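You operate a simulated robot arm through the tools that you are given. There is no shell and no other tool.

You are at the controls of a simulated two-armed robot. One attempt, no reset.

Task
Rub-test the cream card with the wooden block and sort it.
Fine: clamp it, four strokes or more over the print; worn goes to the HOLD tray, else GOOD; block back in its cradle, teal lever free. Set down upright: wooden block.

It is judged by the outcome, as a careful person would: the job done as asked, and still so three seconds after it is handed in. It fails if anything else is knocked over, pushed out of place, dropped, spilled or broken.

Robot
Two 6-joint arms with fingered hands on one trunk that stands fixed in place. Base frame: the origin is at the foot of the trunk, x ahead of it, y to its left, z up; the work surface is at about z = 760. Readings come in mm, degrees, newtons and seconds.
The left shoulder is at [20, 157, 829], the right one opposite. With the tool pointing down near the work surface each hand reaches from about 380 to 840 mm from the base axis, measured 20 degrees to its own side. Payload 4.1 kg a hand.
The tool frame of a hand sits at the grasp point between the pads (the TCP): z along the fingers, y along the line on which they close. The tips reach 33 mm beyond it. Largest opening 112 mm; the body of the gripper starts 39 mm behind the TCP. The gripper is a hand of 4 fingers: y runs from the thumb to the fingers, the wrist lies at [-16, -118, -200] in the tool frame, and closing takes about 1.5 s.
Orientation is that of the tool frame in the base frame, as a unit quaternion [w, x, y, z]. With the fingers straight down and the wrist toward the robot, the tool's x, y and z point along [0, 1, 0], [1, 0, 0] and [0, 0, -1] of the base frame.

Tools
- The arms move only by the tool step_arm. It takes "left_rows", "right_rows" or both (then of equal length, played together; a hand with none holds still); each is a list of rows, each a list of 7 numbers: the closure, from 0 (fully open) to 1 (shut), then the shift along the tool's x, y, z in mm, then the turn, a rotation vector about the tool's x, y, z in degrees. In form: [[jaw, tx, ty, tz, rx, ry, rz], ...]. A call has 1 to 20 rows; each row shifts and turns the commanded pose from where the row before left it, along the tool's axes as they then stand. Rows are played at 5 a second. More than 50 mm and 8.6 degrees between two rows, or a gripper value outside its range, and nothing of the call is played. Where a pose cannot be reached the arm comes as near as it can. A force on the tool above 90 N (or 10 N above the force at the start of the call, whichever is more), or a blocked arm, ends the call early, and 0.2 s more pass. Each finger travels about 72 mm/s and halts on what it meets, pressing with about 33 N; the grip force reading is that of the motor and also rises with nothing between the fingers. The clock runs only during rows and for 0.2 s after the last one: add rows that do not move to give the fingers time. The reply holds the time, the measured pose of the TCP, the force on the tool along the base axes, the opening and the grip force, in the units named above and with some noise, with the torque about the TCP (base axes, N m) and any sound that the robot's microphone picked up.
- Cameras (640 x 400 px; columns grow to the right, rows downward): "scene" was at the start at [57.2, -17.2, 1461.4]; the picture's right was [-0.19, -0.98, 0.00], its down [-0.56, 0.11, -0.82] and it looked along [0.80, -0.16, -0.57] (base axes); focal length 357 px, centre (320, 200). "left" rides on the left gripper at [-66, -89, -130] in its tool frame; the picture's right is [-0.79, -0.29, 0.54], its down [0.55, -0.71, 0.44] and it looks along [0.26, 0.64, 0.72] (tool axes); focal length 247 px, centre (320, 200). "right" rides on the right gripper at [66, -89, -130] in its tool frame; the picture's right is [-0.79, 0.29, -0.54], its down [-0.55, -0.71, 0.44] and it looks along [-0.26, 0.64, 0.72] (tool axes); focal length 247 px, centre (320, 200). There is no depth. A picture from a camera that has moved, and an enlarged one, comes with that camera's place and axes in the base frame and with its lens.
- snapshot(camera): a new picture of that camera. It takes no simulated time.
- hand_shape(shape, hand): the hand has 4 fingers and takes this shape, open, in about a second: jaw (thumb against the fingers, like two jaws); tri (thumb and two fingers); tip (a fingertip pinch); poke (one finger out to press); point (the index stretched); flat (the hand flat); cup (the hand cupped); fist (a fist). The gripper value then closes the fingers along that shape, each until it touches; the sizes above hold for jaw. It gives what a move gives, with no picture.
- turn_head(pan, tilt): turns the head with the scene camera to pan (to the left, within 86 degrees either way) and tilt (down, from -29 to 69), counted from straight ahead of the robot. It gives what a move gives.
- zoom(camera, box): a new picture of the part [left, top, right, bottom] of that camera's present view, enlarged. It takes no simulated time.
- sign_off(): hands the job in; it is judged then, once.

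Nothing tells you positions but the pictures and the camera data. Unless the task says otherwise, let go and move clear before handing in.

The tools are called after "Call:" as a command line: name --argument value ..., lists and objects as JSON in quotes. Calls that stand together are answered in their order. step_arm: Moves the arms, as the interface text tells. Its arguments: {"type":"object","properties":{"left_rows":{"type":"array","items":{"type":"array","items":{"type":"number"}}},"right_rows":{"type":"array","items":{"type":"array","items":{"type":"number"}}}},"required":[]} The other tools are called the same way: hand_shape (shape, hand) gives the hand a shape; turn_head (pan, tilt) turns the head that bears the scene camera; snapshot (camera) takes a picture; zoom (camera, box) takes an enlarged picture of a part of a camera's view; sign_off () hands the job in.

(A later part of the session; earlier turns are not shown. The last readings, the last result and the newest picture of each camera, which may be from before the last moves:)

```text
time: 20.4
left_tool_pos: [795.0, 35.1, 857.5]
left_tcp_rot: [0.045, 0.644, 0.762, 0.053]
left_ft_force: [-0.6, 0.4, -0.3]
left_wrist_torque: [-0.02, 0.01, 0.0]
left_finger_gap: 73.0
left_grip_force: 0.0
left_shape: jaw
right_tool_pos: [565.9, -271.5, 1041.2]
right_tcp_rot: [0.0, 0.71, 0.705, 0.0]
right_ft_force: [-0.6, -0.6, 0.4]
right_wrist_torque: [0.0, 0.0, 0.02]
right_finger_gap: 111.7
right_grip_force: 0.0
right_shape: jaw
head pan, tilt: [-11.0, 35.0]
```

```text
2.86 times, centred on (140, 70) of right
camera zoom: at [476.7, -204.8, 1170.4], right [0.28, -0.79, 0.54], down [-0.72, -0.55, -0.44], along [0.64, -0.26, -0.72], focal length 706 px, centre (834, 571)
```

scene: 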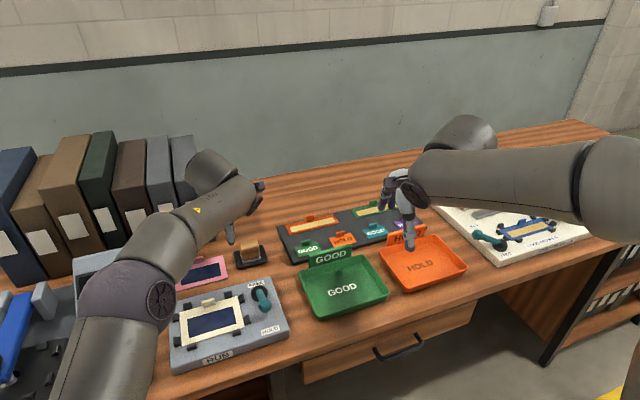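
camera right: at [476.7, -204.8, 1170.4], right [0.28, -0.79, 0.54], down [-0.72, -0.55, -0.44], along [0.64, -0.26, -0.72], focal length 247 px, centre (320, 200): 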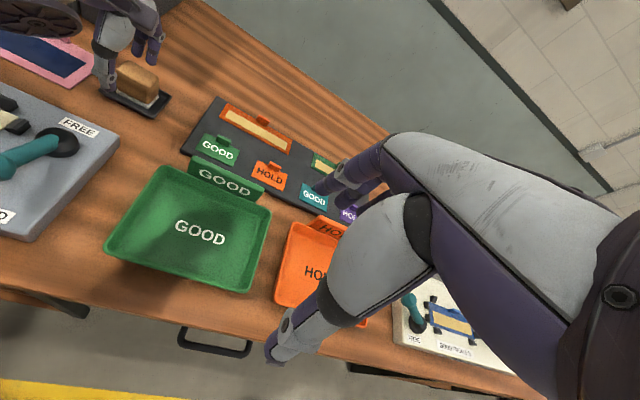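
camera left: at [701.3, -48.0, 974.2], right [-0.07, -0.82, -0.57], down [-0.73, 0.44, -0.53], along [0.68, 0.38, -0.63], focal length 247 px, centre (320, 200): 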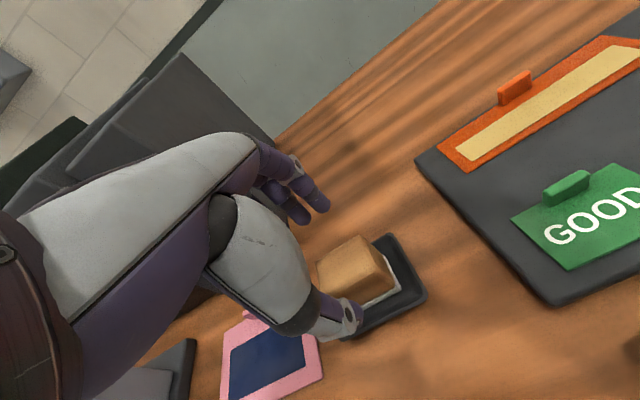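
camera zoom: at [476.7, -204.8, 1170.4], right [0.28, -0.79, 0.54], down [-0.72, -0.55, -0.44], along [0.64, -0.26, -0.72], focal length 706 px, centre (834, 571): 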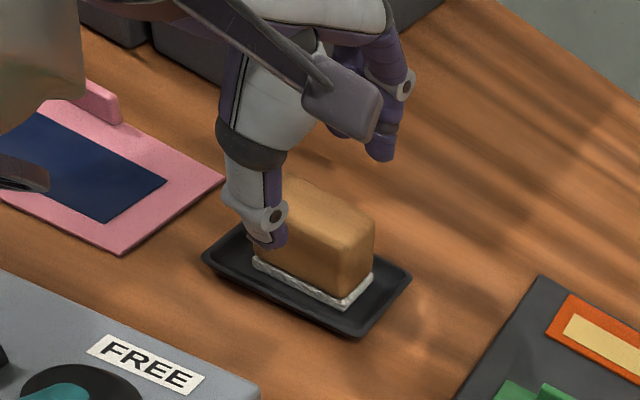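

The hand is now centred over the block at (795, 35, 857) with an 8° tilt. I'll descend around it while easing the tilt to 4°.

Call:
step_arm --left_rows '[[0.35, 0, -1.95, 13.9, 2, 0, 0], [0.35, 0, -1.46, 13.9, 2, 0, 0], [0.35, 0, -0.98, 13, 0, 0, 0], [0.35, 0, 0, 0, 0, 0, 0]]'

Call:
snapshot --camera "left"

Call:
zoom --camera "right" --box '[60, 0, 220, 140]'

```text
time: 21.4
left_tool_pos: [795.4, 35.1, 816.6]
left_tcp_rot: [0.022, 0.645, 0.763, 0.027]
left_ft_force: [-0.3, 0.0, 0.4]
left_wrist_torque: [0.0, 0.02, 0.03]
left_finger_gap: 72.9
left_grip_force: 0.0
left_shape: jaw
right_tool_pos: [566.7, -272.5, 1040.4]
right_tcp_rot: [-0.001, 0.71, 0.704, 0.0]
right_ft_force: [-0.5, 0.7, -0.1]
right_wrist_torque: [0.02, 0.0, 0.01]
right_finger_gap: 111.7
right_grip_force: 0.1
right_shape: jaw
head pan, tilt: [-11.0, 35.0]
```

```text
taken
camera left: at [709.0, -46.2, 940.1], right [-0.11, -0.82, -0.56], down [-0.76, 0.43, -0.48], along [0.64, 0.37, -0.67], focal length 247 px, centre (320, 200)
```

left: 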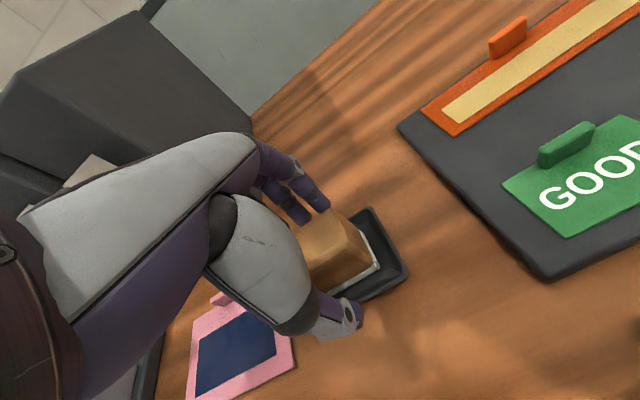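

```text
2.86 times, centred on (140, 70) of right
camera zoom: at [476.7, -204.8, 1170.4], right [0.28, -0.79, 0.54], down [-0.72, -0.55, -0.44], along [0.64, -0.26, -0.72], focal length 706 px, centre (834, 571)
```

zoom: 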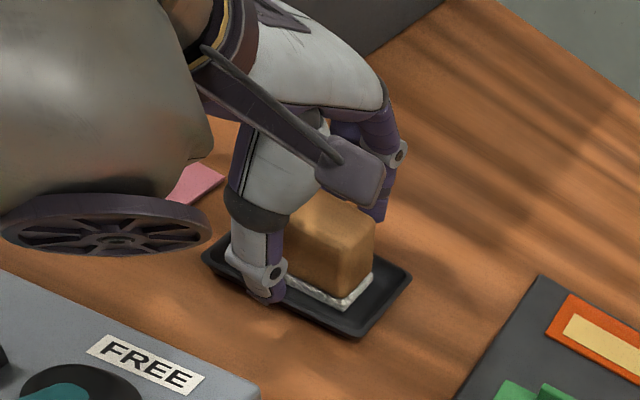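

The fingers straddle the block with the tips above the cradle rim. Now I'll close gently on it.

Call:
step_arm --left_rows '[[0.5, 0, 0, 0, 0, 0, 0], [0.6, 0, 0, 0, 0, 0, 0], [0.65, 0, 0, 0, 0, 0, 0], [0.7, 0, 0, 0, 0, 0, 0], [0.8, 0, 0, 0, 0, 0, 0], [1, 0, 0, 0, 0, 0, 0], [1, 0, 0, 0, 0, 0, 0], [1, 0, 0, 0, 0, 0, 0]]'

Call:
snapshot --camera "left"

Call:
zoom --camera "right" --box '[60, 0, 220, 140]'

```text
time: 23.2
left_tool_pos: [796.0, 35.4, 817.2]
left_tcp_rot: [0.022, 0.645, 0.763, 0.026]
left_ft_force: [0.2, -0.3, -0.2]
left_wrist_torque: [0.02, 0.02, 0.02]
left_finger_gap: 30.7
left_grip_force: 33.7
left_shape: jaw
right_tool_pos: [565.8, -271.7, 1039.9]
right_tcp_rot: [0.0, 0.711, 0.704, 0.0]
right_ft_force: [-0.6, -0.4, 0.6]
right_wrist_torque: [0.04, -0.03, 0.03]
right_finger_gap: 111.8
right_grip_force: 0.1
right_shape: jaw
head pan, tilt: [-11.0, 35.0]
```

```text
taken
camera left: at [709.1, -46.3, 940.2], right [-0.11, -0.82, -0.56], down [-0.76, 0.43, -0.48], along [0.64, 0.37, -0.67], focal length 247 px, centre (320, 200)
```

left: 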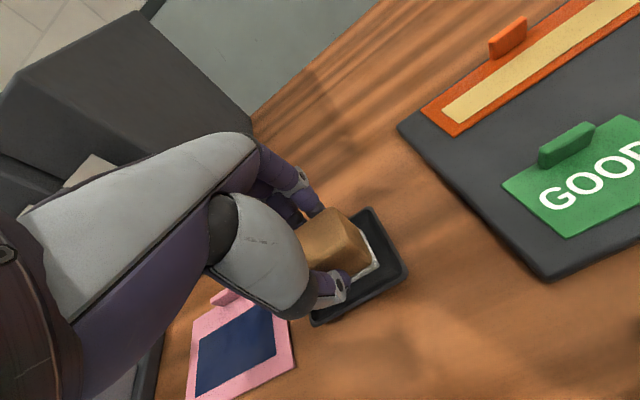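

```text
2.86 times, centred on (140, 70) of right
camera zoom: at [476.7, -204.8, 1170.4], right [0.28, -0.79, 0.54], down [-0.72, -0.55, -0.44], along [0.64, -0.26, -0.72], focal length 706 px, centre (834, 571)
```

zoom: 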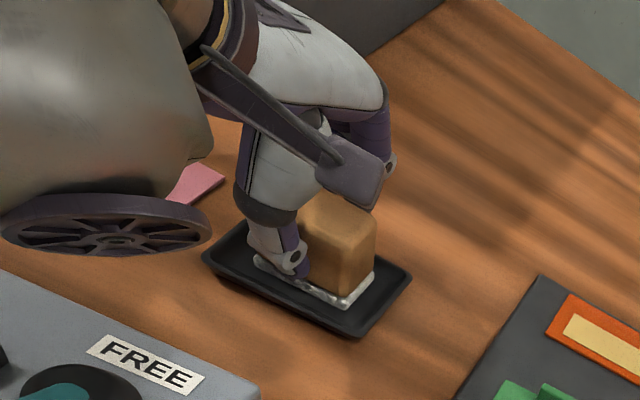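

The block is gripped (gap 31 mm, 34 N) and nothing else moved. I'll lift it straight up a little and check how it hangs.

Call:
step_arm --left_rows '[[1, 0, 0.4, -6, 0, 0, 0], [1, 0, 0.6, -8, 0, 0, 0], [1, 0, 0.7, -10, 0, 0, 0], [1, 0, 0, 0, 0, 0, 0]]'

Call:
snapshot --camera "left"

Call:
zoom --camera "right" --box '[60, 0, 220, 140]'

```text
time: 24.2
left_tool_pos: [792.3, 34.8, 840.2]
left_tcp_rot: [0.023, 0.645, 0.763, 0.026]
left_ft_force: [-0.6, 0.3, 0.3]
left_wrist_torque: [0.01, 0.01, 0.02]
left_finger_gap: 30.8
left_grip_force: 32.6
left_shape: jaw
right_tool_pos: [565.7, -271.2, 1040.5]
right_tcp_rot: [0.0, 0.71, 0.705, 0.0]
right_ft_force: [1.0, -0.4, 0.0]
right_wrist_torque: [0.0, 0.0, -0.02]
right_finger_gap: 111.8
right_grip_force: 0.1
right_shape: jaw
head pan, tilt: [-11.0, 35.0]
```

```text
taken
camera left: at [706.9, -46.7, 963.9], right [-0.11, -0.82, -0.56], down [-0.76, 0.43, -0.48], along [0.64, 0.37, -0.67], focal length 247 px, centre (320, 200)
```

left: 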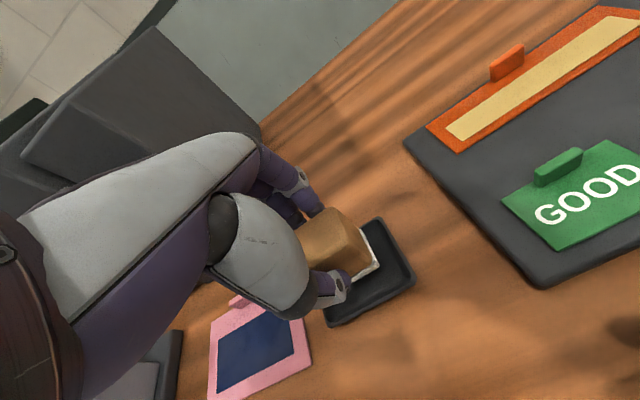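

```text
2.86 times, centred on (140, 70) of right
camera zoom: at [476.7, -204.8, 1170.4], right [0.28, -0.79, 0.54], down [-0.72, -0.55, -0.44], along [0.64, -0.26, -0.72], focal length 706 px, centre (834, 571)
```

zoom: 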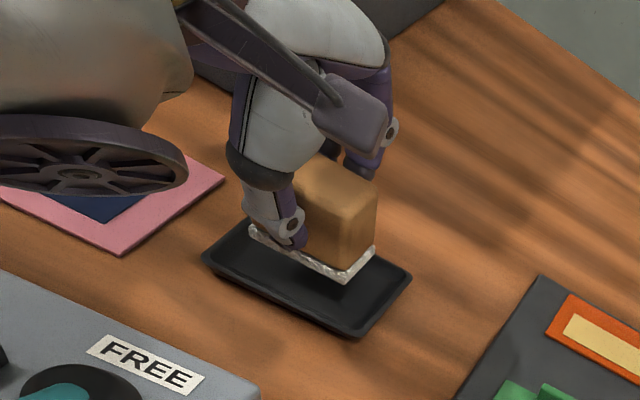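

The block is clear of the cradle and hanging level. I'll carry it up and back to a point above the print.

Call:
step_arm --left_rows '[[1, 20.4, -30.4, -12.2, 0, 0, 0], [1, 20.4, -30.4, -12.2, 0, 0, 0], [1, 20.4, -30.4, -12.2, 0, 0, 0], [1, 20.4, -30.4, -12.2, 0, 0, 0], [1, 20.4, -30.4, -12.2, 0, 0, 0], [1, 20.4, -30.4, -12.2, 0, 0, 0], [1, 0, 0, 0, 0, 0, 0]]'

Call:
snapshot --camera "left"

Call:
snapshot --camera "scene"

Call:
snapshot --camera "right"

```text
time: 25.8
left_tool_pos: [590.2, 125.8, 900.3]
left_tcp_rot: [0.023, 0.645, 0.763, 0.026]
left_ft_force: [-0.6, -0.7, -0.6]
left_wrist_torque: [-0.03, -0.03, 0.03]
left_finger_gap: 30.7
left_grip_force: 33.0
left_shape: jaw
right_tool_pos: [565.6, -271.6, 1039.9]
right_tcp_rot: [0.0, 0.711, 0.704, 0.001]
right_ft_force: [-0.7, 0.7, -0.2]
right_wrist_torque: [0.01, 0.0, -0.01]
right_finger_gap: 111.8
right_grip_force: 0.1
right_shape: jaw
head pan, tilt: [-11.0, 35.0]
```

```text
taken
camera left: at [503.9, 43.6, 1025.3], right [-0.11, -0.82, -0.56], down [-0.76, 0.43, -0.48], along [0.64, 0.37, -0.67], focal length 247 px, centre (320, 200)
```

left: 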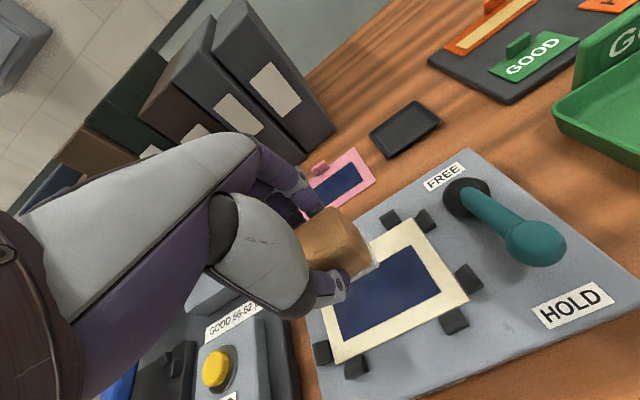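

```text
taken
```

scene: 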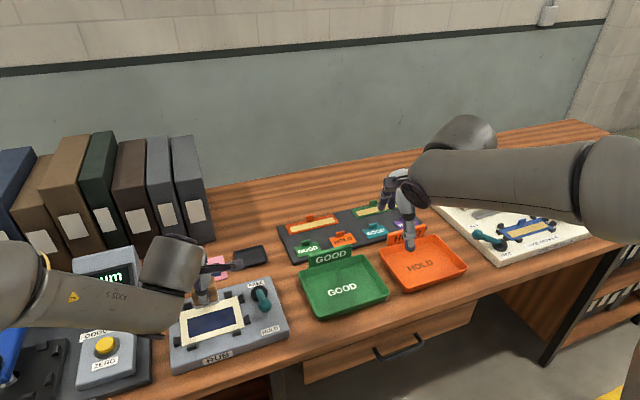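

```text
taken
camera right: at [476.8, -204.8, 1170.3], right [0.28, -0.79, 0.54], down [-0.72, -0.55, -0.44], along [0.64, -0.26, -0.72], focal length 247 px, centre (320, 200)
```

right: 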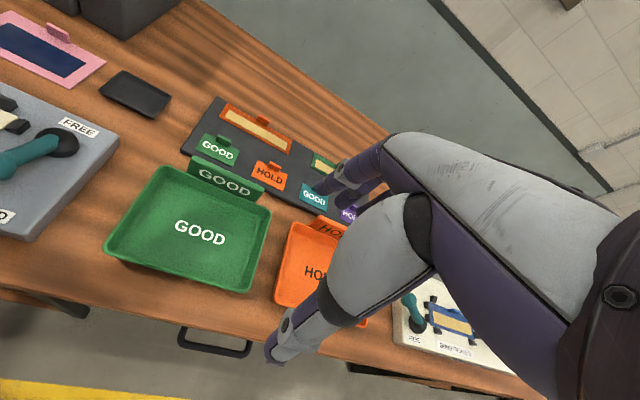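

The block is above the card. I'll zoom in to check whether it sits level in the grip and how it lines up with the print.

Call:
zoom --camera "left" --box '[270, 160, 480, 380]'

Call:
zoom --camera "scene" --box '[150, 225, 310, 365]'

```text
1.82 times, centred on (375, 270) of left
camera zoom: at [503.9, 43.6, 1025.3], right [-0.11, -0.82, -0.56], down [-0.76, 0.43, -0.48], along [0.64, 0.37, -0.67], focal length 449 px, centre (220, 73)
```

zoom: 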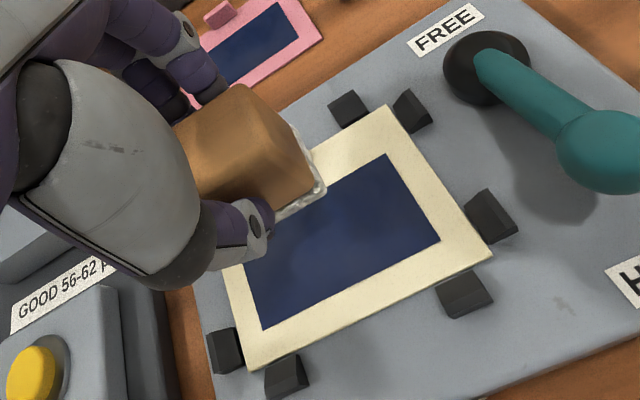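

```text
2.86 times, centred on (230, 295) of scene
camera zoom: at [57.3, -17.3, 1461.4], right [-0.19, -0.98, 0.0], down [-0.56, 0.11, -0.82], along [0.8, -0.16, -0.57], focal length 1021 px, centre (577, -71)
```

zoom: 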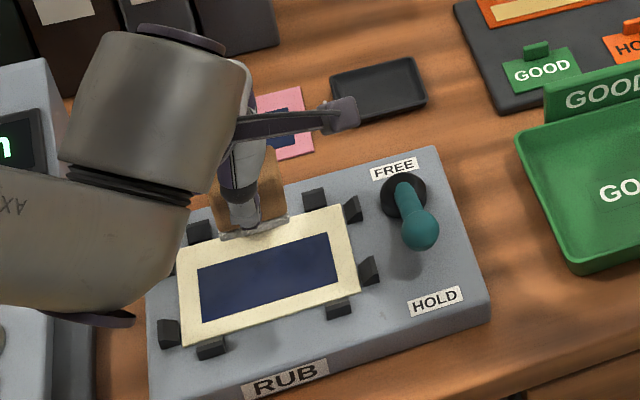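

I want a side view to judge the block's tilt, so I'll turn the right hand, still high up, so that its camera looks across the fixture.

Call:
step_arm --right_rows '[[0, 14, 2, 0, 0, 0, -8], [0, 14, 4, 0, 0, 0, -8], [0, 14, 6, 0, 0, 0, -8], [0, 14, 8, 0, 0, 0, -8], [0, 12, 10, 0, 0, 0, -8], [0, 0, 0, 0, 0, 0, 0]]'

Call:
snapshot --camera "right"

```text
time: 27.2
left_tool_pos: [590.6, 123.6, 901.6]
left_tcp_rot: [0.023, 0.645, 0.763, 0.026]
left_ft_force: [0.5, -0.4, -0.5]
left_wrist_torque: [-0.01, 0.01, -0.02]
left_finger_gap: 30.7
left_grip_force: 33.1
left_shape: jaw
right_tool_pos: [577.3, -196.0, 1040.1]
right_tcp_rot: [0.0, 0.425, 0.905, 0.0]
right_ft_force: [-0.5, -0.1, 0.6]
right_wrist_torque: [-0.01, 0.03, -0.01]
right_finger_gap: 111.8
right_grip_force: 0.0
right_shape: jaw
head pan, tilt: [-11.0, 35.0]
```

```text
taken
camera right: at [465.6, -202.1, 1170.1], right [0.73, -0.43, 0.54], down [-0.19, -0.88, -0.44], along [0.66, 0.21, -0.72], focal length 247 px, centre (320, 200)
```

right: 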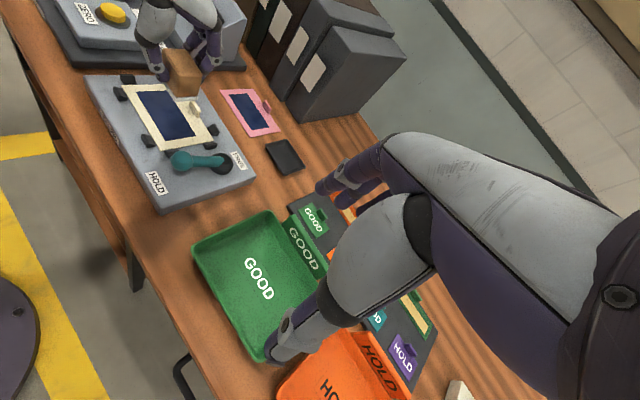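

Call:
zoom --camera "right" --box '[110, 20, 270, 180]'

Call:
zoom --camera "right" --box '[140, 20, 230, 110]'

```text
2.50 times, centred on (190, 100) of right
camera zoom: at [465.6, -202.1, 1170.1], right [0.73, -0.43, 0.54], down [-0.19, -0.88, -0.44], along [0.66, 0.21, -0.72], focal length 617 px, centre (645, 450)
```

zoom: 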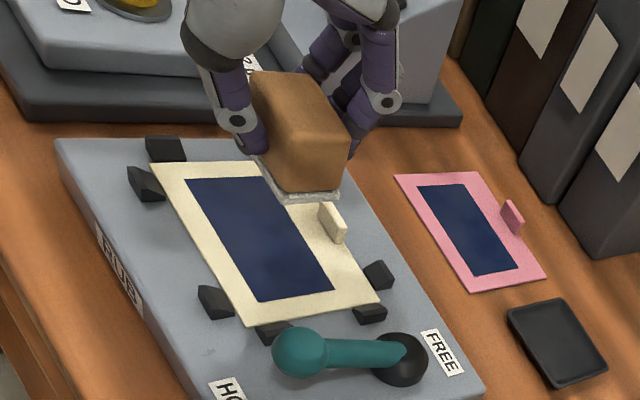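

```text
4.44 times, centred on (185, 65) of right
camera zoom: at [465.6, -202.1, 1170.1], right [0.73, -0.43, 0.54], down [-0.19, -0.88, -0.44], along [0.66, 0.21, -0.72], focal length 1098 px, centre (920, 800)
```

zoom: 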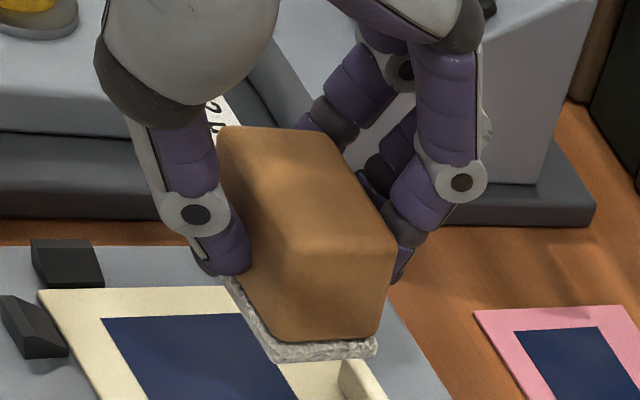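

The side view is clear: the block is aligned with the finger pads, so it is tilted about 4° along with the hand. I'll bring the hand vertical so the block sits level, then check again.

Call:
step_arm --left_rows '[[1, 0, 0, 0, 2, 0, 0], [1, 0, 0, 0, 2, 0, 0], [1, 0, 0, 10, 0, 0, 0], [1, 0, 0, 10, 0, 0, 0], [1, 0, 0, 0, 0, 0, 0]]'

Call:
zoom --camera "right" --box '[140, 20, 230, 110]'

Call:
zoom --camera "scene" --box '[165, 245, 293, 355]'

```text
time: 28.4
left_tool_pos: [591.2, 124.4, 881.2]
left_tcp_rot: [-0.001, 0.645, 0.764, 0.001]
left_ft_force: [-0.2, 0.8, -0.7]
left_wrist_torque: [-0.01, -0.02, 0.01]
left_finger_gap: 30.6
left_grip_force: 32.6
left_shape: jaw
right_tool_pos: [576.9, -196.6, 1040.0]
right_tcp_rot: [-0.001, 0.426, 0.905, 0.001]
right_ft_force: [-0.2, -0.3, -0.3]
right_wrist_torque: [0.0, 0.0, -0.03]
right_finger_gap: 111.7
right_grip_force: 0.1
right_shape: jaw
head pan, tilt: [-11.0, 35.0]
```

```text
4.44 times, centred on (185, 65) of right
camera zoom: at [465.6, -202.1, 1170.1], right [0.73, -0.43, 0.54], down [-0.2, -0.88, -0.44], along [0.66, 0.21, -0.72], focal length 1098 px, centre (920, 800)
```

zoom: 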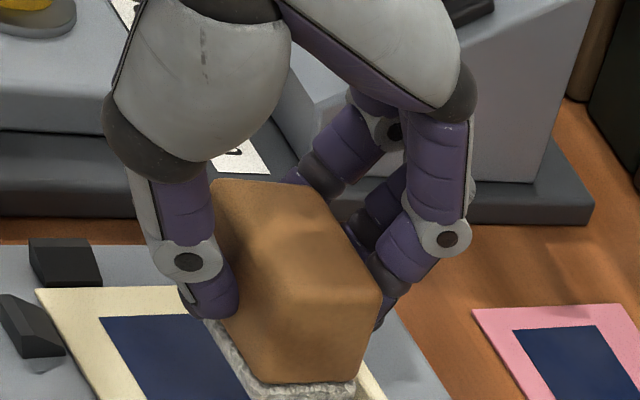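

```text
3.64 times, centred on (229, 300) of scene
camera zoom: at [57.2, -17.2, 1461.4], right [-0.19, -0.98, 0.0], down [-0.56, 0.11, -0.82], along [0.8, -0.16, -0.57], focal length 1299 px, centre (651, -164)
```

zoom: 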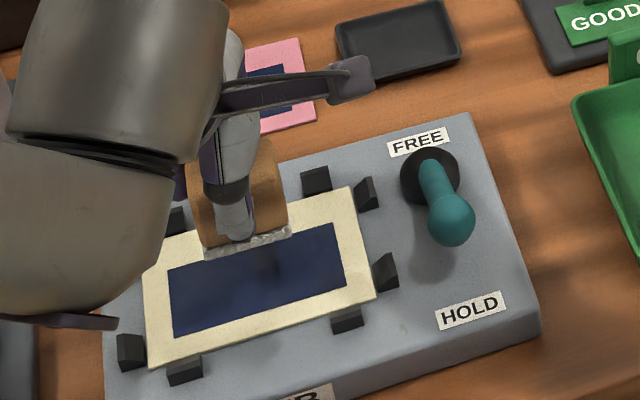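

The block is now level, and I estimate the print centre at about (584, 124.5). I'll shift to the start of the first stroke lane and lower to just above the card.

Call:
step_arm --left_rows '[[1, 14.6, -6.5, 5, 0, 0, 0], [1, 14.7, -6.5, 5, 0, 0, 0], [1, 0, 0, 10, 0, 0, 0], [1, 0, 0, 10, 0, 0, 0], [1, 0, 0, 0, 0, 0, 0]]'

Call:
zoom --camera "right" --box '[120, 30, 240, 150]'

Call:
zoom --camera "scene" --box '[165, 245, 293, 355]'

```text
time: 29.6
left_tool_pos: [572.4, 152.6, 851.1]
left_tcp_rot: [0.0, 0.646, 0.764, 0.0]
left_ft_force: [0.0, -1.0, -0.6]
left_wrist_torque: [-0.01, 0.01, -0.02]
left_finger_gap: 30.4
left_grip_force: 33.3
left_shape: jaw
right_tool_pos: [576.3, -196.8, 1040.2]
right_tcp_rot: [0.0, 0.426, 0.905, 0.0]
right_ft_force: [-0.1, -0.6, -0.8]
right_wrist_torque: [0.02, 0.02, -0.03]
right_finger_gap: 111.8
right_grip_force: 0.0
right_shape: jaw
head pan, tilt: [-11.0, 35.0]
```

```text
3.33 times, centred on (180, 90) of right
camera zoom: at [465.6, -202.1, 1170.1], right [0.73, -0.43, 0.54], down [-0.2, -0.88, -0.44], along [0.66, 0.21, -0.72], focal length 823 px, centre (787, 567)
```

zoom: 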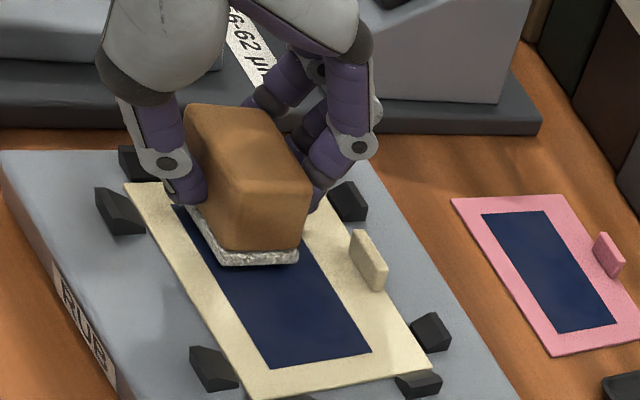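

```text
3.64 times, centred on (229, 300) of scene
camera zoom: at [57.2, -17.2, 1461.4], right [-0.19, -0.98, 0.0], down [-0.56, 0.11, -0.82], along [0.8, -0.16, -0.57], focal length 1299 px, centre (651, -164)
```

zoom: 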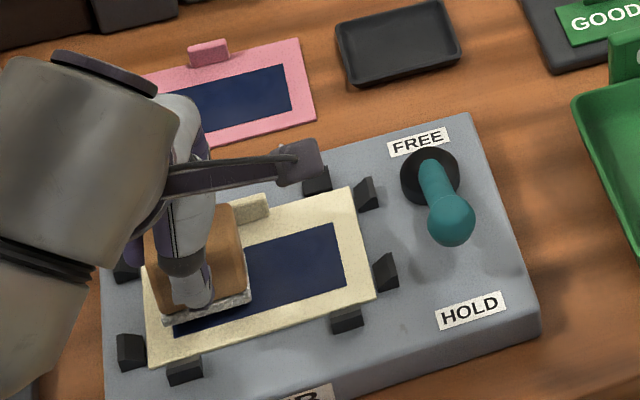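

The block is hovering just above the left part of the print. I'll lower it in small steps until it makes contact.

Call:
step_arm --left_rows '[[1, 0, 0, 2, 0, 0, 0], [1, 0, 0, 2, 0, 0, 0], [1, 0, 0, 1, 0, 0, 0], [1, 0, 0, 0, 0, 0, 0]]'

Call:
zoom --camera "right" --box '[140, 50, 220, 130]'

```text
time: 30.6
left_tool_pos: [572.6, 152.3, 846.2]
left_tcp_rot: [0.0, 0.645, 0.764, 0.0]
left_ft_force: [-0.6, -0.2, -1.2]
left_wrist_torque: [-0.01, -0.03, 0.0]
left_finger_gap: 30.4
left_grip_force: 32.7
left_shape: jaw
right_tool_pos: [576.5, -195.6, 1039.6]
right_tcp_rot: [0.0, 0.426, 0.904, 0.0]
right_ft_force: [-0.5, -0.5, -0.2]
right_wrist_torque: [0.01, 0.01, -0.01]
right_finger_gap: 111.5
right_grip_force: 0.0
right_shape: jaw
head pan, tilt: [-11.0, 35.0]
```

```text
5.00 times, centred on (180, 90) of right
camera zoom: at [465.6, -202.1, 1170.0], right [0.73, -0.43, 0.54], down [-0.2, -0.88, -0.44], along [0.66, 0.21, -0.72], focal length 1235 px, centre (1020, 750)
```

zoom: 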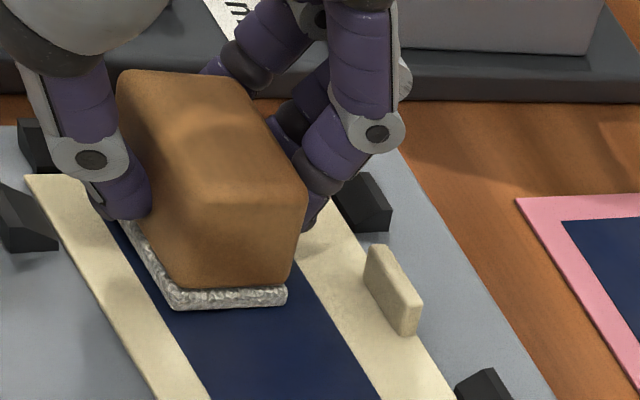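

No contact yet. I'll keep going down in 1 mm steps.

Call:
step_arm --left_rows '[[1, 0, 0, 1, 0, 0, 0], [1, 0, 0, 1, 0, 0, 0], [1, 0, 0, 1, 0, 0, 0], [1, 0, 0, 0, 0, 0, 0]]'

```text
time: 31.6
left_tool_pos: [573.6, 150.9, 844.4]
left_tcp_rot: [0.002, 0.645, 0.764, 0.001]
left_ft_force: [-4.2, 0.2, 15.7]
left_wrist_torque: [0.07, -0.11, 0.03]
left_finger_gap: 31.1
left_grip_force: 32.8
left_shape: jaw
right_tool_pos: [575.8, -197.0, 1040.0]
right_tcp_rot: [0.0, 0.427, 0.904, 0.0]
right_ft_force: [-0.4, 0.1, 0.6]
right_wrist_torque: [0.01, 0.0, -0.01]
right_finger_gap: 111.8
right_grip_force: 0.1
right_shape: jaw
head pan, tilt: [-11.0, 35.0]
```

Contact is made at about 16 N. I'll ease it back slightly to a moderate pressure and check that the block is flat.

Call:
step_arm --left_rows '[[1, 0, 0, -0.6, 0, 0, 0], [1, 0, 0, 0, 0, 0, 0]]'

Call:
zoom --camera "right" --box '[140, 50, 220, 130]'

```text
time: 32.2
left_tool_pos: [572.6, 150.8, 843.7]
left_tcp_rot: [0.0, 0.645, 0.764, 0.0]
left_ft_force: [-1.7, 0.4, 15.2]
left_wrist_torque: [0.08, -0.23, -0.01]
left_finger_gap: 31.1
left_grip_force: 33.2
left_shape: jaw
right_tool_pos: [576.9, -197.5, 1040.5]
right_tcp_rot: [0.0, 0.427, 0.904, 0.0]
right_ft_force: [-0.4, 0.1, -0.2]
right_wrist_torque: [0.03, -0.01, 0.03]
right_finger_gap: 111.5
right_grip_force: 0.1
right_shape: jaw
head pan, tilt: [-11.0, 35.0]
```

```text
5.00 times, centred on (180, 90) of right
camera zoom: at [465.3, -202.2, 1170.2], right [0.72, -0.43, 0.54], down [-0.2, -0.88, -0.44], along [0.66, 0.21, -0.72], focal length 1235 px, centre (1020, 750)
```

zoom: 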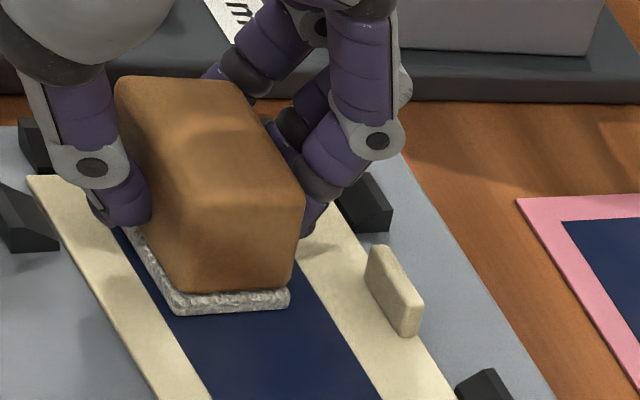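

The block sits flat on the print. I'll ease off slightly and make the first gentle stroke to the right.

Call:
step_arm --left_rows '[[1, 0, 0, -0.6, 0, 0, 0], [1, -5, 0, 0, 0, 0, 0], [1, -5, 0, 0, 0, 0, 0], [1, 0, 0, 0, 0, 0, 0]]'

Call:
zoom --camera "right" --box '[140, 50, 220, 130]'

```text
time: 33.2
left_tool_pos: [573.1, 141.6, 844.0]
left_tcp_rot: [-0.001, 0.646, 0.764, 0.0]
left_ft_force: [-0.8, 3.5, 7.1]
left_wrist_torque: [0.08, -0.08, 0.07]
left_finger_gap: 30.9
left_grip_force: 33.5
left_shape: jaw
right_tool_pos: [577.0, -195.8, 1039.4]
right_tcp_rot: [0.0, 0.427, 0.904, 0.0]
right_ft_force: [0.6, -0.6, -0.2]
right_wrist_torque: [0.0, 0.01, 0.0]
right_finger_gap: 111.9
right_grip_force: 0.1
right_shape: jaw
head pan, tilt: [-11.0, 35.0]
```

```text
5.00 times, centred on (180, 90) of right
camera zoom: at [465.4, -202.1, 1170.1], right [0.72, -0.43, 0.54], down [-0.2, -0.88, -0.44], along [0.66, 0.21, -0.72], focal length 1235 px, centre (1020, 750)
```

zoom: 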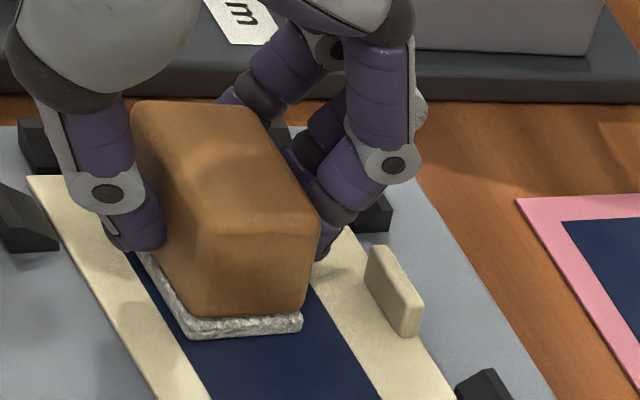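

The pressure is about 7 N with 3.5 N of drag, and it's sliding well. I'll finish this stroke.

Call:
step_arm --left_rows '[[1, -7.5, 0, 0, 0, 0, 0], [1, -7.5, 0, 0, 0, 0, 0], [1, -7.5, 0, 0, 0, 0, 0], [1, -7.5, 0, 0, 0, 0, 0], [1, -7.5, 0, 0, 0, 0, 0], [1, -7.5, 0, 0, 0, 0, 0], [1, 0, 0, 0, 0, 0, 0]]'

Call:
zoom --camera "right" --box '[120, 40, 240, 150]'

```text
time: 34.8
left_tool_pos: [581.7, 97.3, 843.9]
left_tcp_rot: [0.0, 0.645, 0.764, -0.001]
left_ft_force: [-0.3, 3.2, 6.7]
left_wrist_torque: [0.06, -0.13, 0.03]
left_finger_gap: 31.3
left_grip_force: 33.0
left_shape: jaw
right_tool_pos: [576.0, -196.0, 1039.2]
right_tcp_rot: [0.0, 0.426, 0.905, 0.0]
right_ft_force: [0.1, 0.2, -0.1]
right_wrist_torque: [0.02, 0.01, -0.01]
right_finger_gap: 111.8
right_grip_force: 0.1
right_shape: jaw
head pan, tilt: [-11.0, 35.0]
```

```text
3.64 times, centred on (180, 95) of right
camera zoom: at [465.4, -202.1, 1170.1], right [0.72, -0.43, 0.54], down [-0.2, -0.88, -0.44], along [0.66, 0.21, -0.72], focal length 898 px, centre (829, 582)
```

zoom: 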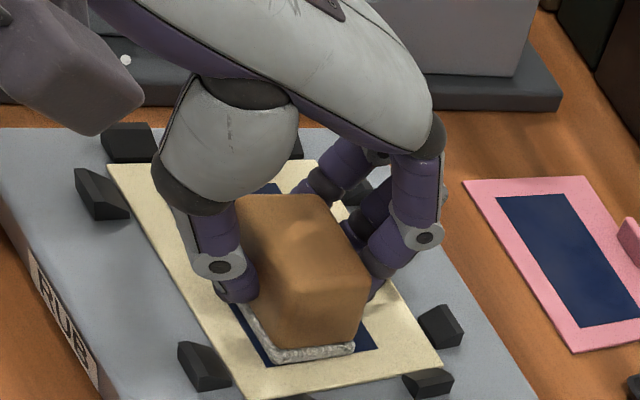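

Stroke 1 is done with steady pressure. Next come stroke 2 back to the left, a shift toward the other half of the print, and stroke 3.

Call:
step_arm --left_rows '[[1, 7.5, 0, 0, 0, 0, 0], [1, 7.5, 0, 0, 0, 0, 0], [1, 7.5, 0, 0, 0, 0, 0], [1, 7.5, 0, 0, 0, 0, 0], [1, 7.5, 0, 0, 0, 0, 0], [1, 7.5, 0, 0, 0, 0, 0], [1, 7.5, 0, 0, 0, 0, 0], [1, 0, 6, 0, 0, 0, 0], [1, 0, 6, 0, 0, 0, 0], [1, -7.5, 0, 0, 0, 0, 0], [1, -7.5, 0, 0, 0, 0, 0], [1, -7.5, 0, 0, 0, 0, 0], [1, -7.5, 0, 0, 0, 0, 0], [1, -7.5, 0, 0, 0, 0, 0], [1, -7.5, 0, 0, 0, 0, 0], [1, -7.5, 0, 0, 0, 0, 0], [1, 0, 0, 0, 0, 0, 0]]'

Call:
zoom --camera "right" --box '[120, 40, 240, 150]'

Call:
zoom --camera "scene" --box '[165, 245, 293, 355]'

```text
time: 38.4
left_tool_pos: [593.9, 98.1, 844.0]
left_tcp_rot: [0.0, 0.645, 0.764, 0.0]
left_ft_force: [-0.8, 3.2, 6.8]
left_wrist_torque: [0.08, -0.13, 0.05]
left_finger_gap: 31.0
left_grip_force: 32.8
left_shape: jaw
right_tool_pos: [575.7, -196.7, 1039.8]
right_tcp_rot: [0.0, 0.426, 0.905, 0.0]
right_ft_force: [0.5, -0.2, 1.1]
right_wrist_torque: [-0.01, 0.02, 0.02]
right_finger_gap: 111.7
right_grip_force: 0.1
right_shape: jaw
head pan, tilt: [-11.0, 35.0]
```

```text
3.64 times, centred on (180, 95) of right
camera zoom: at [465.4, -202.1, 1170.1], right [0.72, -0.43, 0.54], down [-0.2, -0.88, -0.44], along [0.66, 0.21, -0.72], focal length 898 px, centre (829, 582)
```

zoom: 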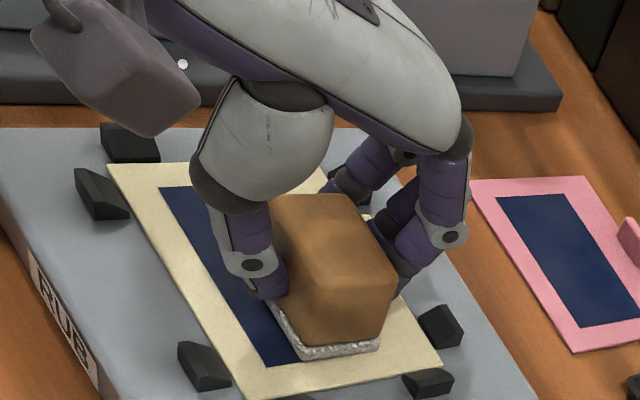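

```text
3.64 times, centred on (229, 300) of scene
camera zoom: at [57.0, -17.2, 1461.5], right [-0.19, -0.98, 0.0], down [-0.56, 0.11, -0.82], along [0.8, -0.16, -0.57], focal length 1299 px, centre (651, -164)
```

zoom: 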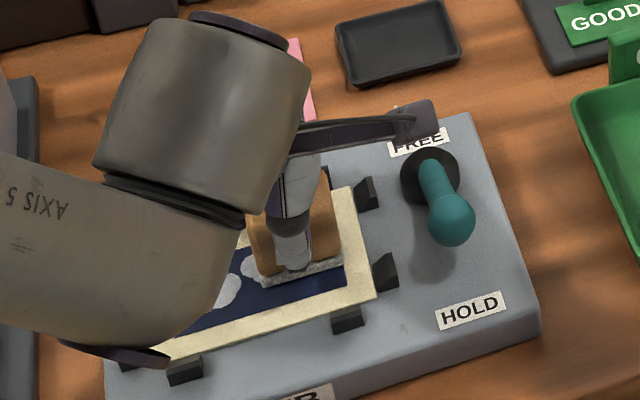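

Stroke 3 is done and wear patches are starting to show in the scene view. I'll do strokes 4, 5 and 6 with the same pressure.

Call:
step_arm --left_rows '[[1, 7.5, 0, 0, 0, 0, 0], [1, 7.5, 0, 0, 0, 0, 0], [1, 7.5, 0, 0, 0, 0, 0], [1, 7.5, 0, 0, 0, 0, 0], [1, 7.5, 0, 0, 0, 0, 0], [1, 7.5, 0, 0, 0, 0, 0], [1, 7.5, 0, 0, 0, 0, 0], [1, 0, -6, 0, 0, 0, 0], [1, -7.5, 0, 0, 0, 0, 0], [1, -7.5, 0, 0, 0, 0, 0], [1, -7.5, 0, 0, 0, 0, 0], [1, -7.5, 0, 0, 0, 0, 0], [1, -7.5, 0, 0, 0, 0, 0], [1, -7.5, 0, 0, 0, 0, 0], [1, -7.5, 0, 0, 0, 0, 0], [1, 0, 0, 0, 0, 0, 0]]'

Call:
step_arm --left_rows '[[1, 7.5, 0, 0, 0, 0, 0], [1, 7.5, 0, 0, 0, 0, 0], [1, 7.5, 0, 0, 0, 0, 0], [1, 7.5, 0, 0, 0, 0, 0], [1, 7.5, 0, 0, 0, 0, 0], [1, 7.5, 0, 0, 0, 0, 0], [1, 7.5, 0, 0, 0, 0, 0], [1, 0, 0, 0, 0, 0, 0]]'

Call:
zoom --camera "right" --box '[120, 40, 240, 150]'

Call:
zoom --camera "scene" --box '[165, 245, 293, 355]'

```text
time: 41.8
left_tool_pos: [588.1, 98.7, 845.2]
left_tcp_rot: [0.0, 0.646, 0.763, 0.0]
left_ft_force: [-1.8, 3.2, 7.3]
left_wrist_torque: [0.1, -0.13, 0.04]
left_finger_gap: 31.0
left_grip_force: 33.1
left_shape: jaw
right_tool_pos: [576.2, -196.0, 1039.3]
right_tcp_rot: [0.0, 0.426, 0.905, 0.0]
right_ft_force: [-0.4, 0.7, 0.3]
right_wrist_torque: [0.03, 0.01, -0.04]
right_finger_gap: 111.7
right_grip_force: 0.1
right_shape: jaw
head pan, tilt: [-11.0, 35.0]
```

```text
time: 43.6
left_tool_pos: [578.8, 149.9, 843.8]
left_tcp_rot: [0.0, 0.646, 0.763, 0.0]
left_ft_force: [0.6, -2.8, 6.8]
left_wrist_torque: [-0.06, -0.14, -0.06]
left_finger_gap: 31.1
left_grip_force: 32.8
left_shape: jaw
right_tool_pos: [576.4, -196.4, 1041.2]
right_tcp_rot: [0.0, 0.427, 0.904, 0.0]
right_ft_force: [-0.5, 0.9, 0.7]
right_wrist_torque: [0.02, -0.03, 0.02]
right_finger_gap: 111.6
right_grip_force: 0.0
right_shape: jaw
head pan, tilt: [-11.0, 35.0]
```

```text
3.64 times, centred on (180, 95) of right
camera zoom: at [465.5, -202.2, 1170.1], right [0.73, -0.43, 0.54], down [-0.2, -0.88, -0.44], along [0.66, 0.21, -0.72], focal length 898 px, centre (829, 582)
```

zoom: 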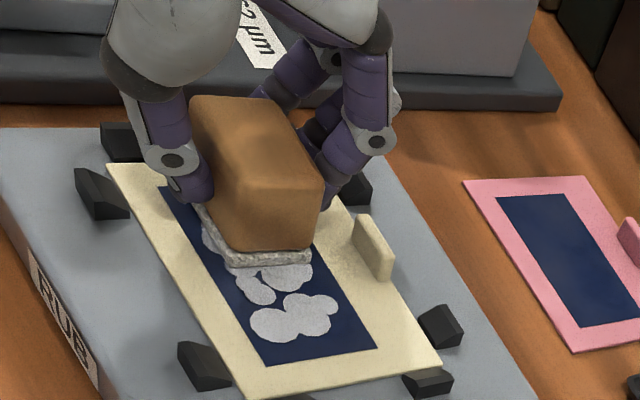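

```text
3.64 times, centred on (229, 300) of scene
camera zoom: at [57.1, -17.4, 1461.4], right [-0.19, -0.98, 0.0], down [-0.56, 0.11, -0.82], along [0.8, -0.16, -0.57], focal length 1299 px, centre (651, -164)
```

zoom: 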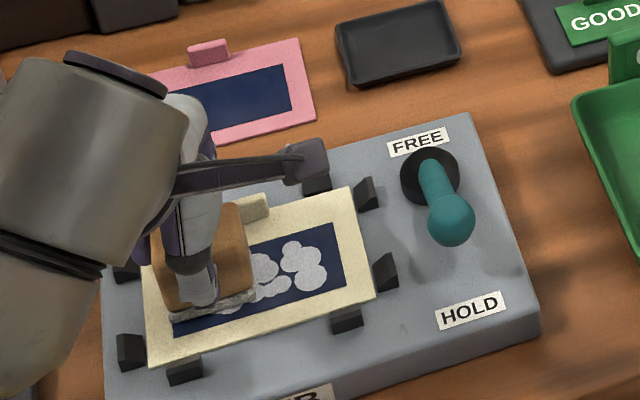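

The print is clearly worn, with white patches after six strokes, so this card goes to HOLD. I'll lift the block off and measure the empty cradle before putting the block back.

Call:
step_arm --left_rows '[[1, 0, 0, -3, 0, 0, 0], [1, 0, 0, -10, 0, 0, 0], [1, 0, 0, -20, 0, 0, 0], [1, 0, 0, -20, 0, 0, 0], [1, 0, 0, 0, 0, 0, 0]]'

Call:
zoom --camera "right" --box '[120, 40, 240, 150]'

Call:
zoom --camera "scene" --box '[220, 230, 300, 280]'

Call:
zoom --camera "right" --box '[255, 125, 315, 185]'

Call:
snapshot --camera "left"

```text
time: 44.8
left_tool_pos: [579.5, 150.8, 897.6]
left_tcp_rot: [0.0, 0.646, 0.763, 0.001]
left_ft_force: [-0.1, -0.8, -1.1]
left_wrist_torque: [-0.01, 0.01, 0.03]
left_finger_gap: 31.0
left_grip_force: 33.3
left_shape: jaw
right_tool_pos: [576.5, -196.6, 1039.9]
right_tcp_rot: [0.0, 0.426, 0.905, 0.0]
right_ft_force: [-0.6, 0.3, 0.2]
right_wrist_torque: [0.04, 0.0, -0.02]
right_finger_gap: 111.6
right_grip_force: 0.1
right_shape: jaw
head pan, tilt: [-11.0, 35.0]
```

```text
3.64 times, centred on (180, 95) of right
camera zoom: at [465.6, -202.1, 1170.0], right [0.73, -0.43, 0.54], down [-0.2, -0.88, -0.44], along [0.66, 0.21, -0.72], focal length 898 px, centre (829, 582)
```

zoom: 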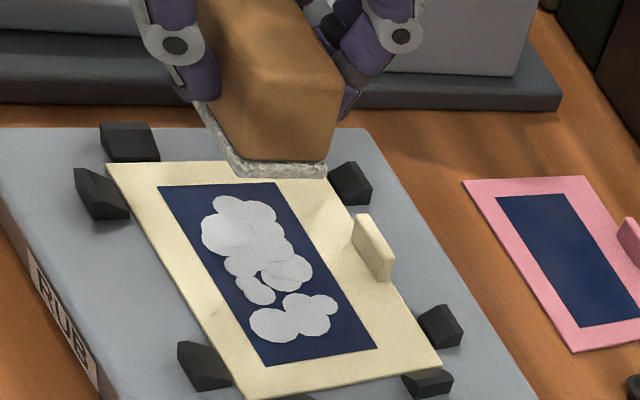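

```text
8.00 times, centred on (260, 255) of scene
camera zoom: at [57.3, -17.2, 1461.4], right [-0.19, -0.98, 0.0], down [-0.56, 0.11, -0.82], along [0.8, -0.16, -0.57], focal length 2858 px, centre (800, -240)
```

zoom: 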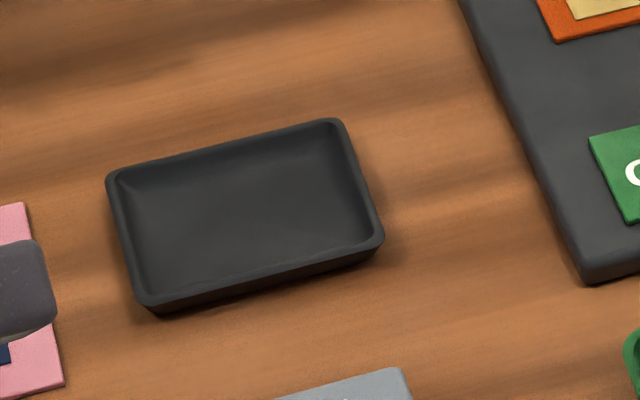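

```text
6.67 times, centred on (285, 155) of right
camera zoom: at [465.6, -202.1, 1170.0], right [0.73, -0.43, 0.54], down [-0.2, -0.88, -0.44], along [0.66, 0.21, -0.72], focal length 1646 px, centre (553, 500)
```

zoom: 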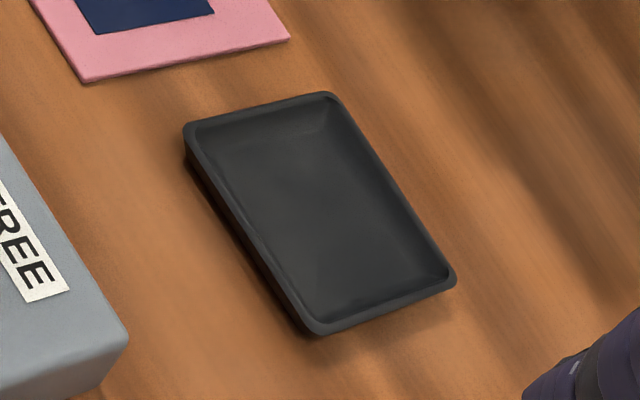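

```text
taken
camera left: at [501.4, 70.2, 1027.9], right [-0.15, -0.83, -0.54], down [-0.79, 0.43, -0.44], along [0.59, 0.36, -0.72], focal length 247 px, centre (320, 200)
```

left: 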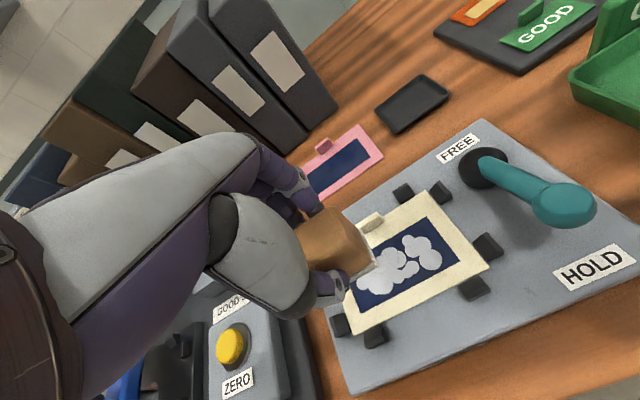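

The cream card is definitely worn. The cradle measures about 84×64 mm centred at (796, 33), so there's comfortable room. I'll carry the block back above it with a 5° hand tilt for reach.

Call:
step_arm --left_rows '[[1, 0, 0, 0, -5, 0, 0], [1, -25, 30.85, 11.07, 0, 0, 0], [1, -25, 30.85, 11.07, 0, 0, 0], [1, -25, 30.85, 11.07, 0, 0, 0], [1, -25, 30.85, 11.07, 0, 0, 0], [1, -25, 30.85, 11.07, 0, 0, 0], [1, -25, 30.85, 11.07, 0, 0, 0], [1, 0, 0, 0, 0, 0, 0]]'

Call:
snapshot --camera "left"

Call:
zoom --camera "right" --box '[235, 85, 335, 185]'

```text
time: 46.6
left_tool_pos: [791.1, 31.5, 845.7]
left_tcp_rot: [0.027, 0.645, 0.763, 0.032]
left_ft_force: [-0.1, 0.7, 0.0]
left_wrist_torque: [-0.02, -0.03, 0.01]
left_finger_gap: 30.4
left_grip_force: 33.1
left_shape: jaw
right_tool_pos: [577.0, -197.0, 1041.5]
right_tcp_rot: [0.0, 0.426, 0.905, 0.0]
right_ft_force: [-1.2, -0.9, 0.3]
right_wrist_torque: [-0.02, -0.04, -0.05]
right_finger_gap: 111.8
right_grip_force: 0.1
right_shape: jaw
head pan, tilt: [-11.0, 35.0]
```

```text
taken
camera left: at [702.9, -49.2, 968.5], right [-0.1, -0.82, -0.56], down [-0.75, 0.43, -0.49], along [0.65, 0.37, -0.66], focal length 247 px, centre (320, 200)
```

left: 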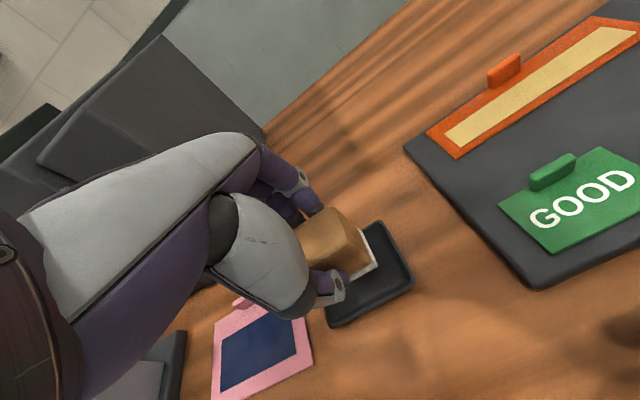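

```text
4.00 times, centred on (285, 135) of right
camera zoom: at [465.3, -202.0, 1170.2], right [0.72, -0.43, 0.54], down [-0.2, -0.88, -0.44], along [0.66, 0.21, -0.72], focal length 988 px, centre (460, 460)
```

zoom: 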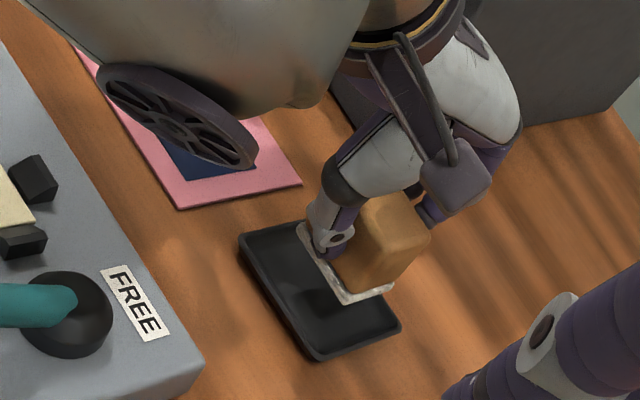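

The block is above the cradle. I'll lower it most of the way while easing the tilt to 3°.

Call:
step_arm --left_rows '[[1, 1.4, 1.4, 9.16, 1, 0, 0], [1, 0, -0.63, 9, 1, 0, 0], [1, 0, -0.3, 5, 0, 0, 0], [1, 0, 0, 0, 0, 0, 0]]'

Call:
zoom --camera "left" --box '[270, 180, 430, 340]'

Call:
zoom --camera "right" --box '[255, 105, 325, 185]'

```text
time: 47.6
left_tool_pos: [790.1, 34.0, 823.0]
left_tcp_rot: [0.018, 0.645, 0.764, 0.02]
left_ft_force: [0.3, -0.1, 0.0]
left_wrist_torque: [-0.03, 0.0, 0.04]
left_finger_gap: 30.6
left_grip_force: 32.9
left_shape: jaw
left hand out of reach, approached as far as the arm can: row 2
right_tool_pos: [577.3, -195.7, 1040.3]
right_tcp_rot: [0.0, 0.426, 0.905, 0.0]
right_ft_force: [-0.6, -0.1, 0.1]
right_wrist_torque: [-0.01, 0.01, 0.01]
right_finger_gap: 111.8
right_grip_force: 0.1
right_shape: jaw
head pan, tilt: [-11.0, 35.0]
```

```text
2.50 times, centred on (350, 260) of left
camera zoom: at [706.8, -46.3, 948.3], right [-0.12, -0.82, -0.55], down [-0.77, 0.43, -0.47], along [0.63, 0.37, -0.69], focal length 617 px, centre (245, 50)
```

zoom: 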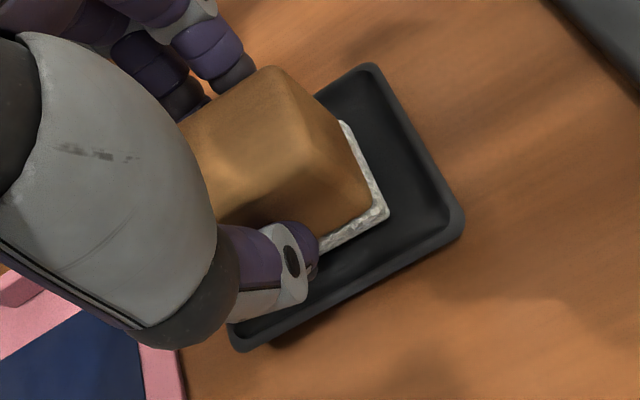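

```text
5.00 times, centred on (290, 145) of right
camera zoom: at [465.6, -202.1, 1170.0], right [0.73, -0.43, 0.54], down [-0.2, -0.88, -0.44], along [0.66, 0.21, -0.72], focal length 1235 px, centre (470, 475)
```

zoom: 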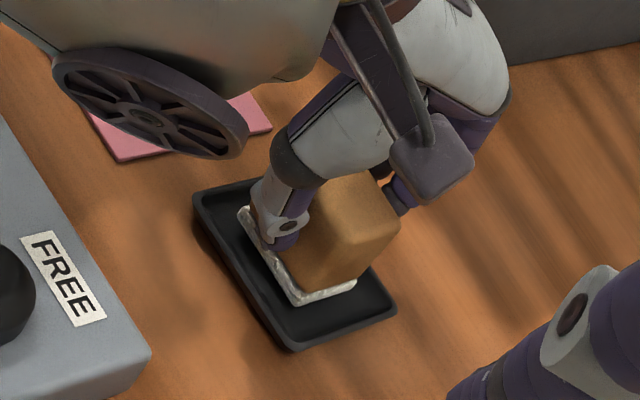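

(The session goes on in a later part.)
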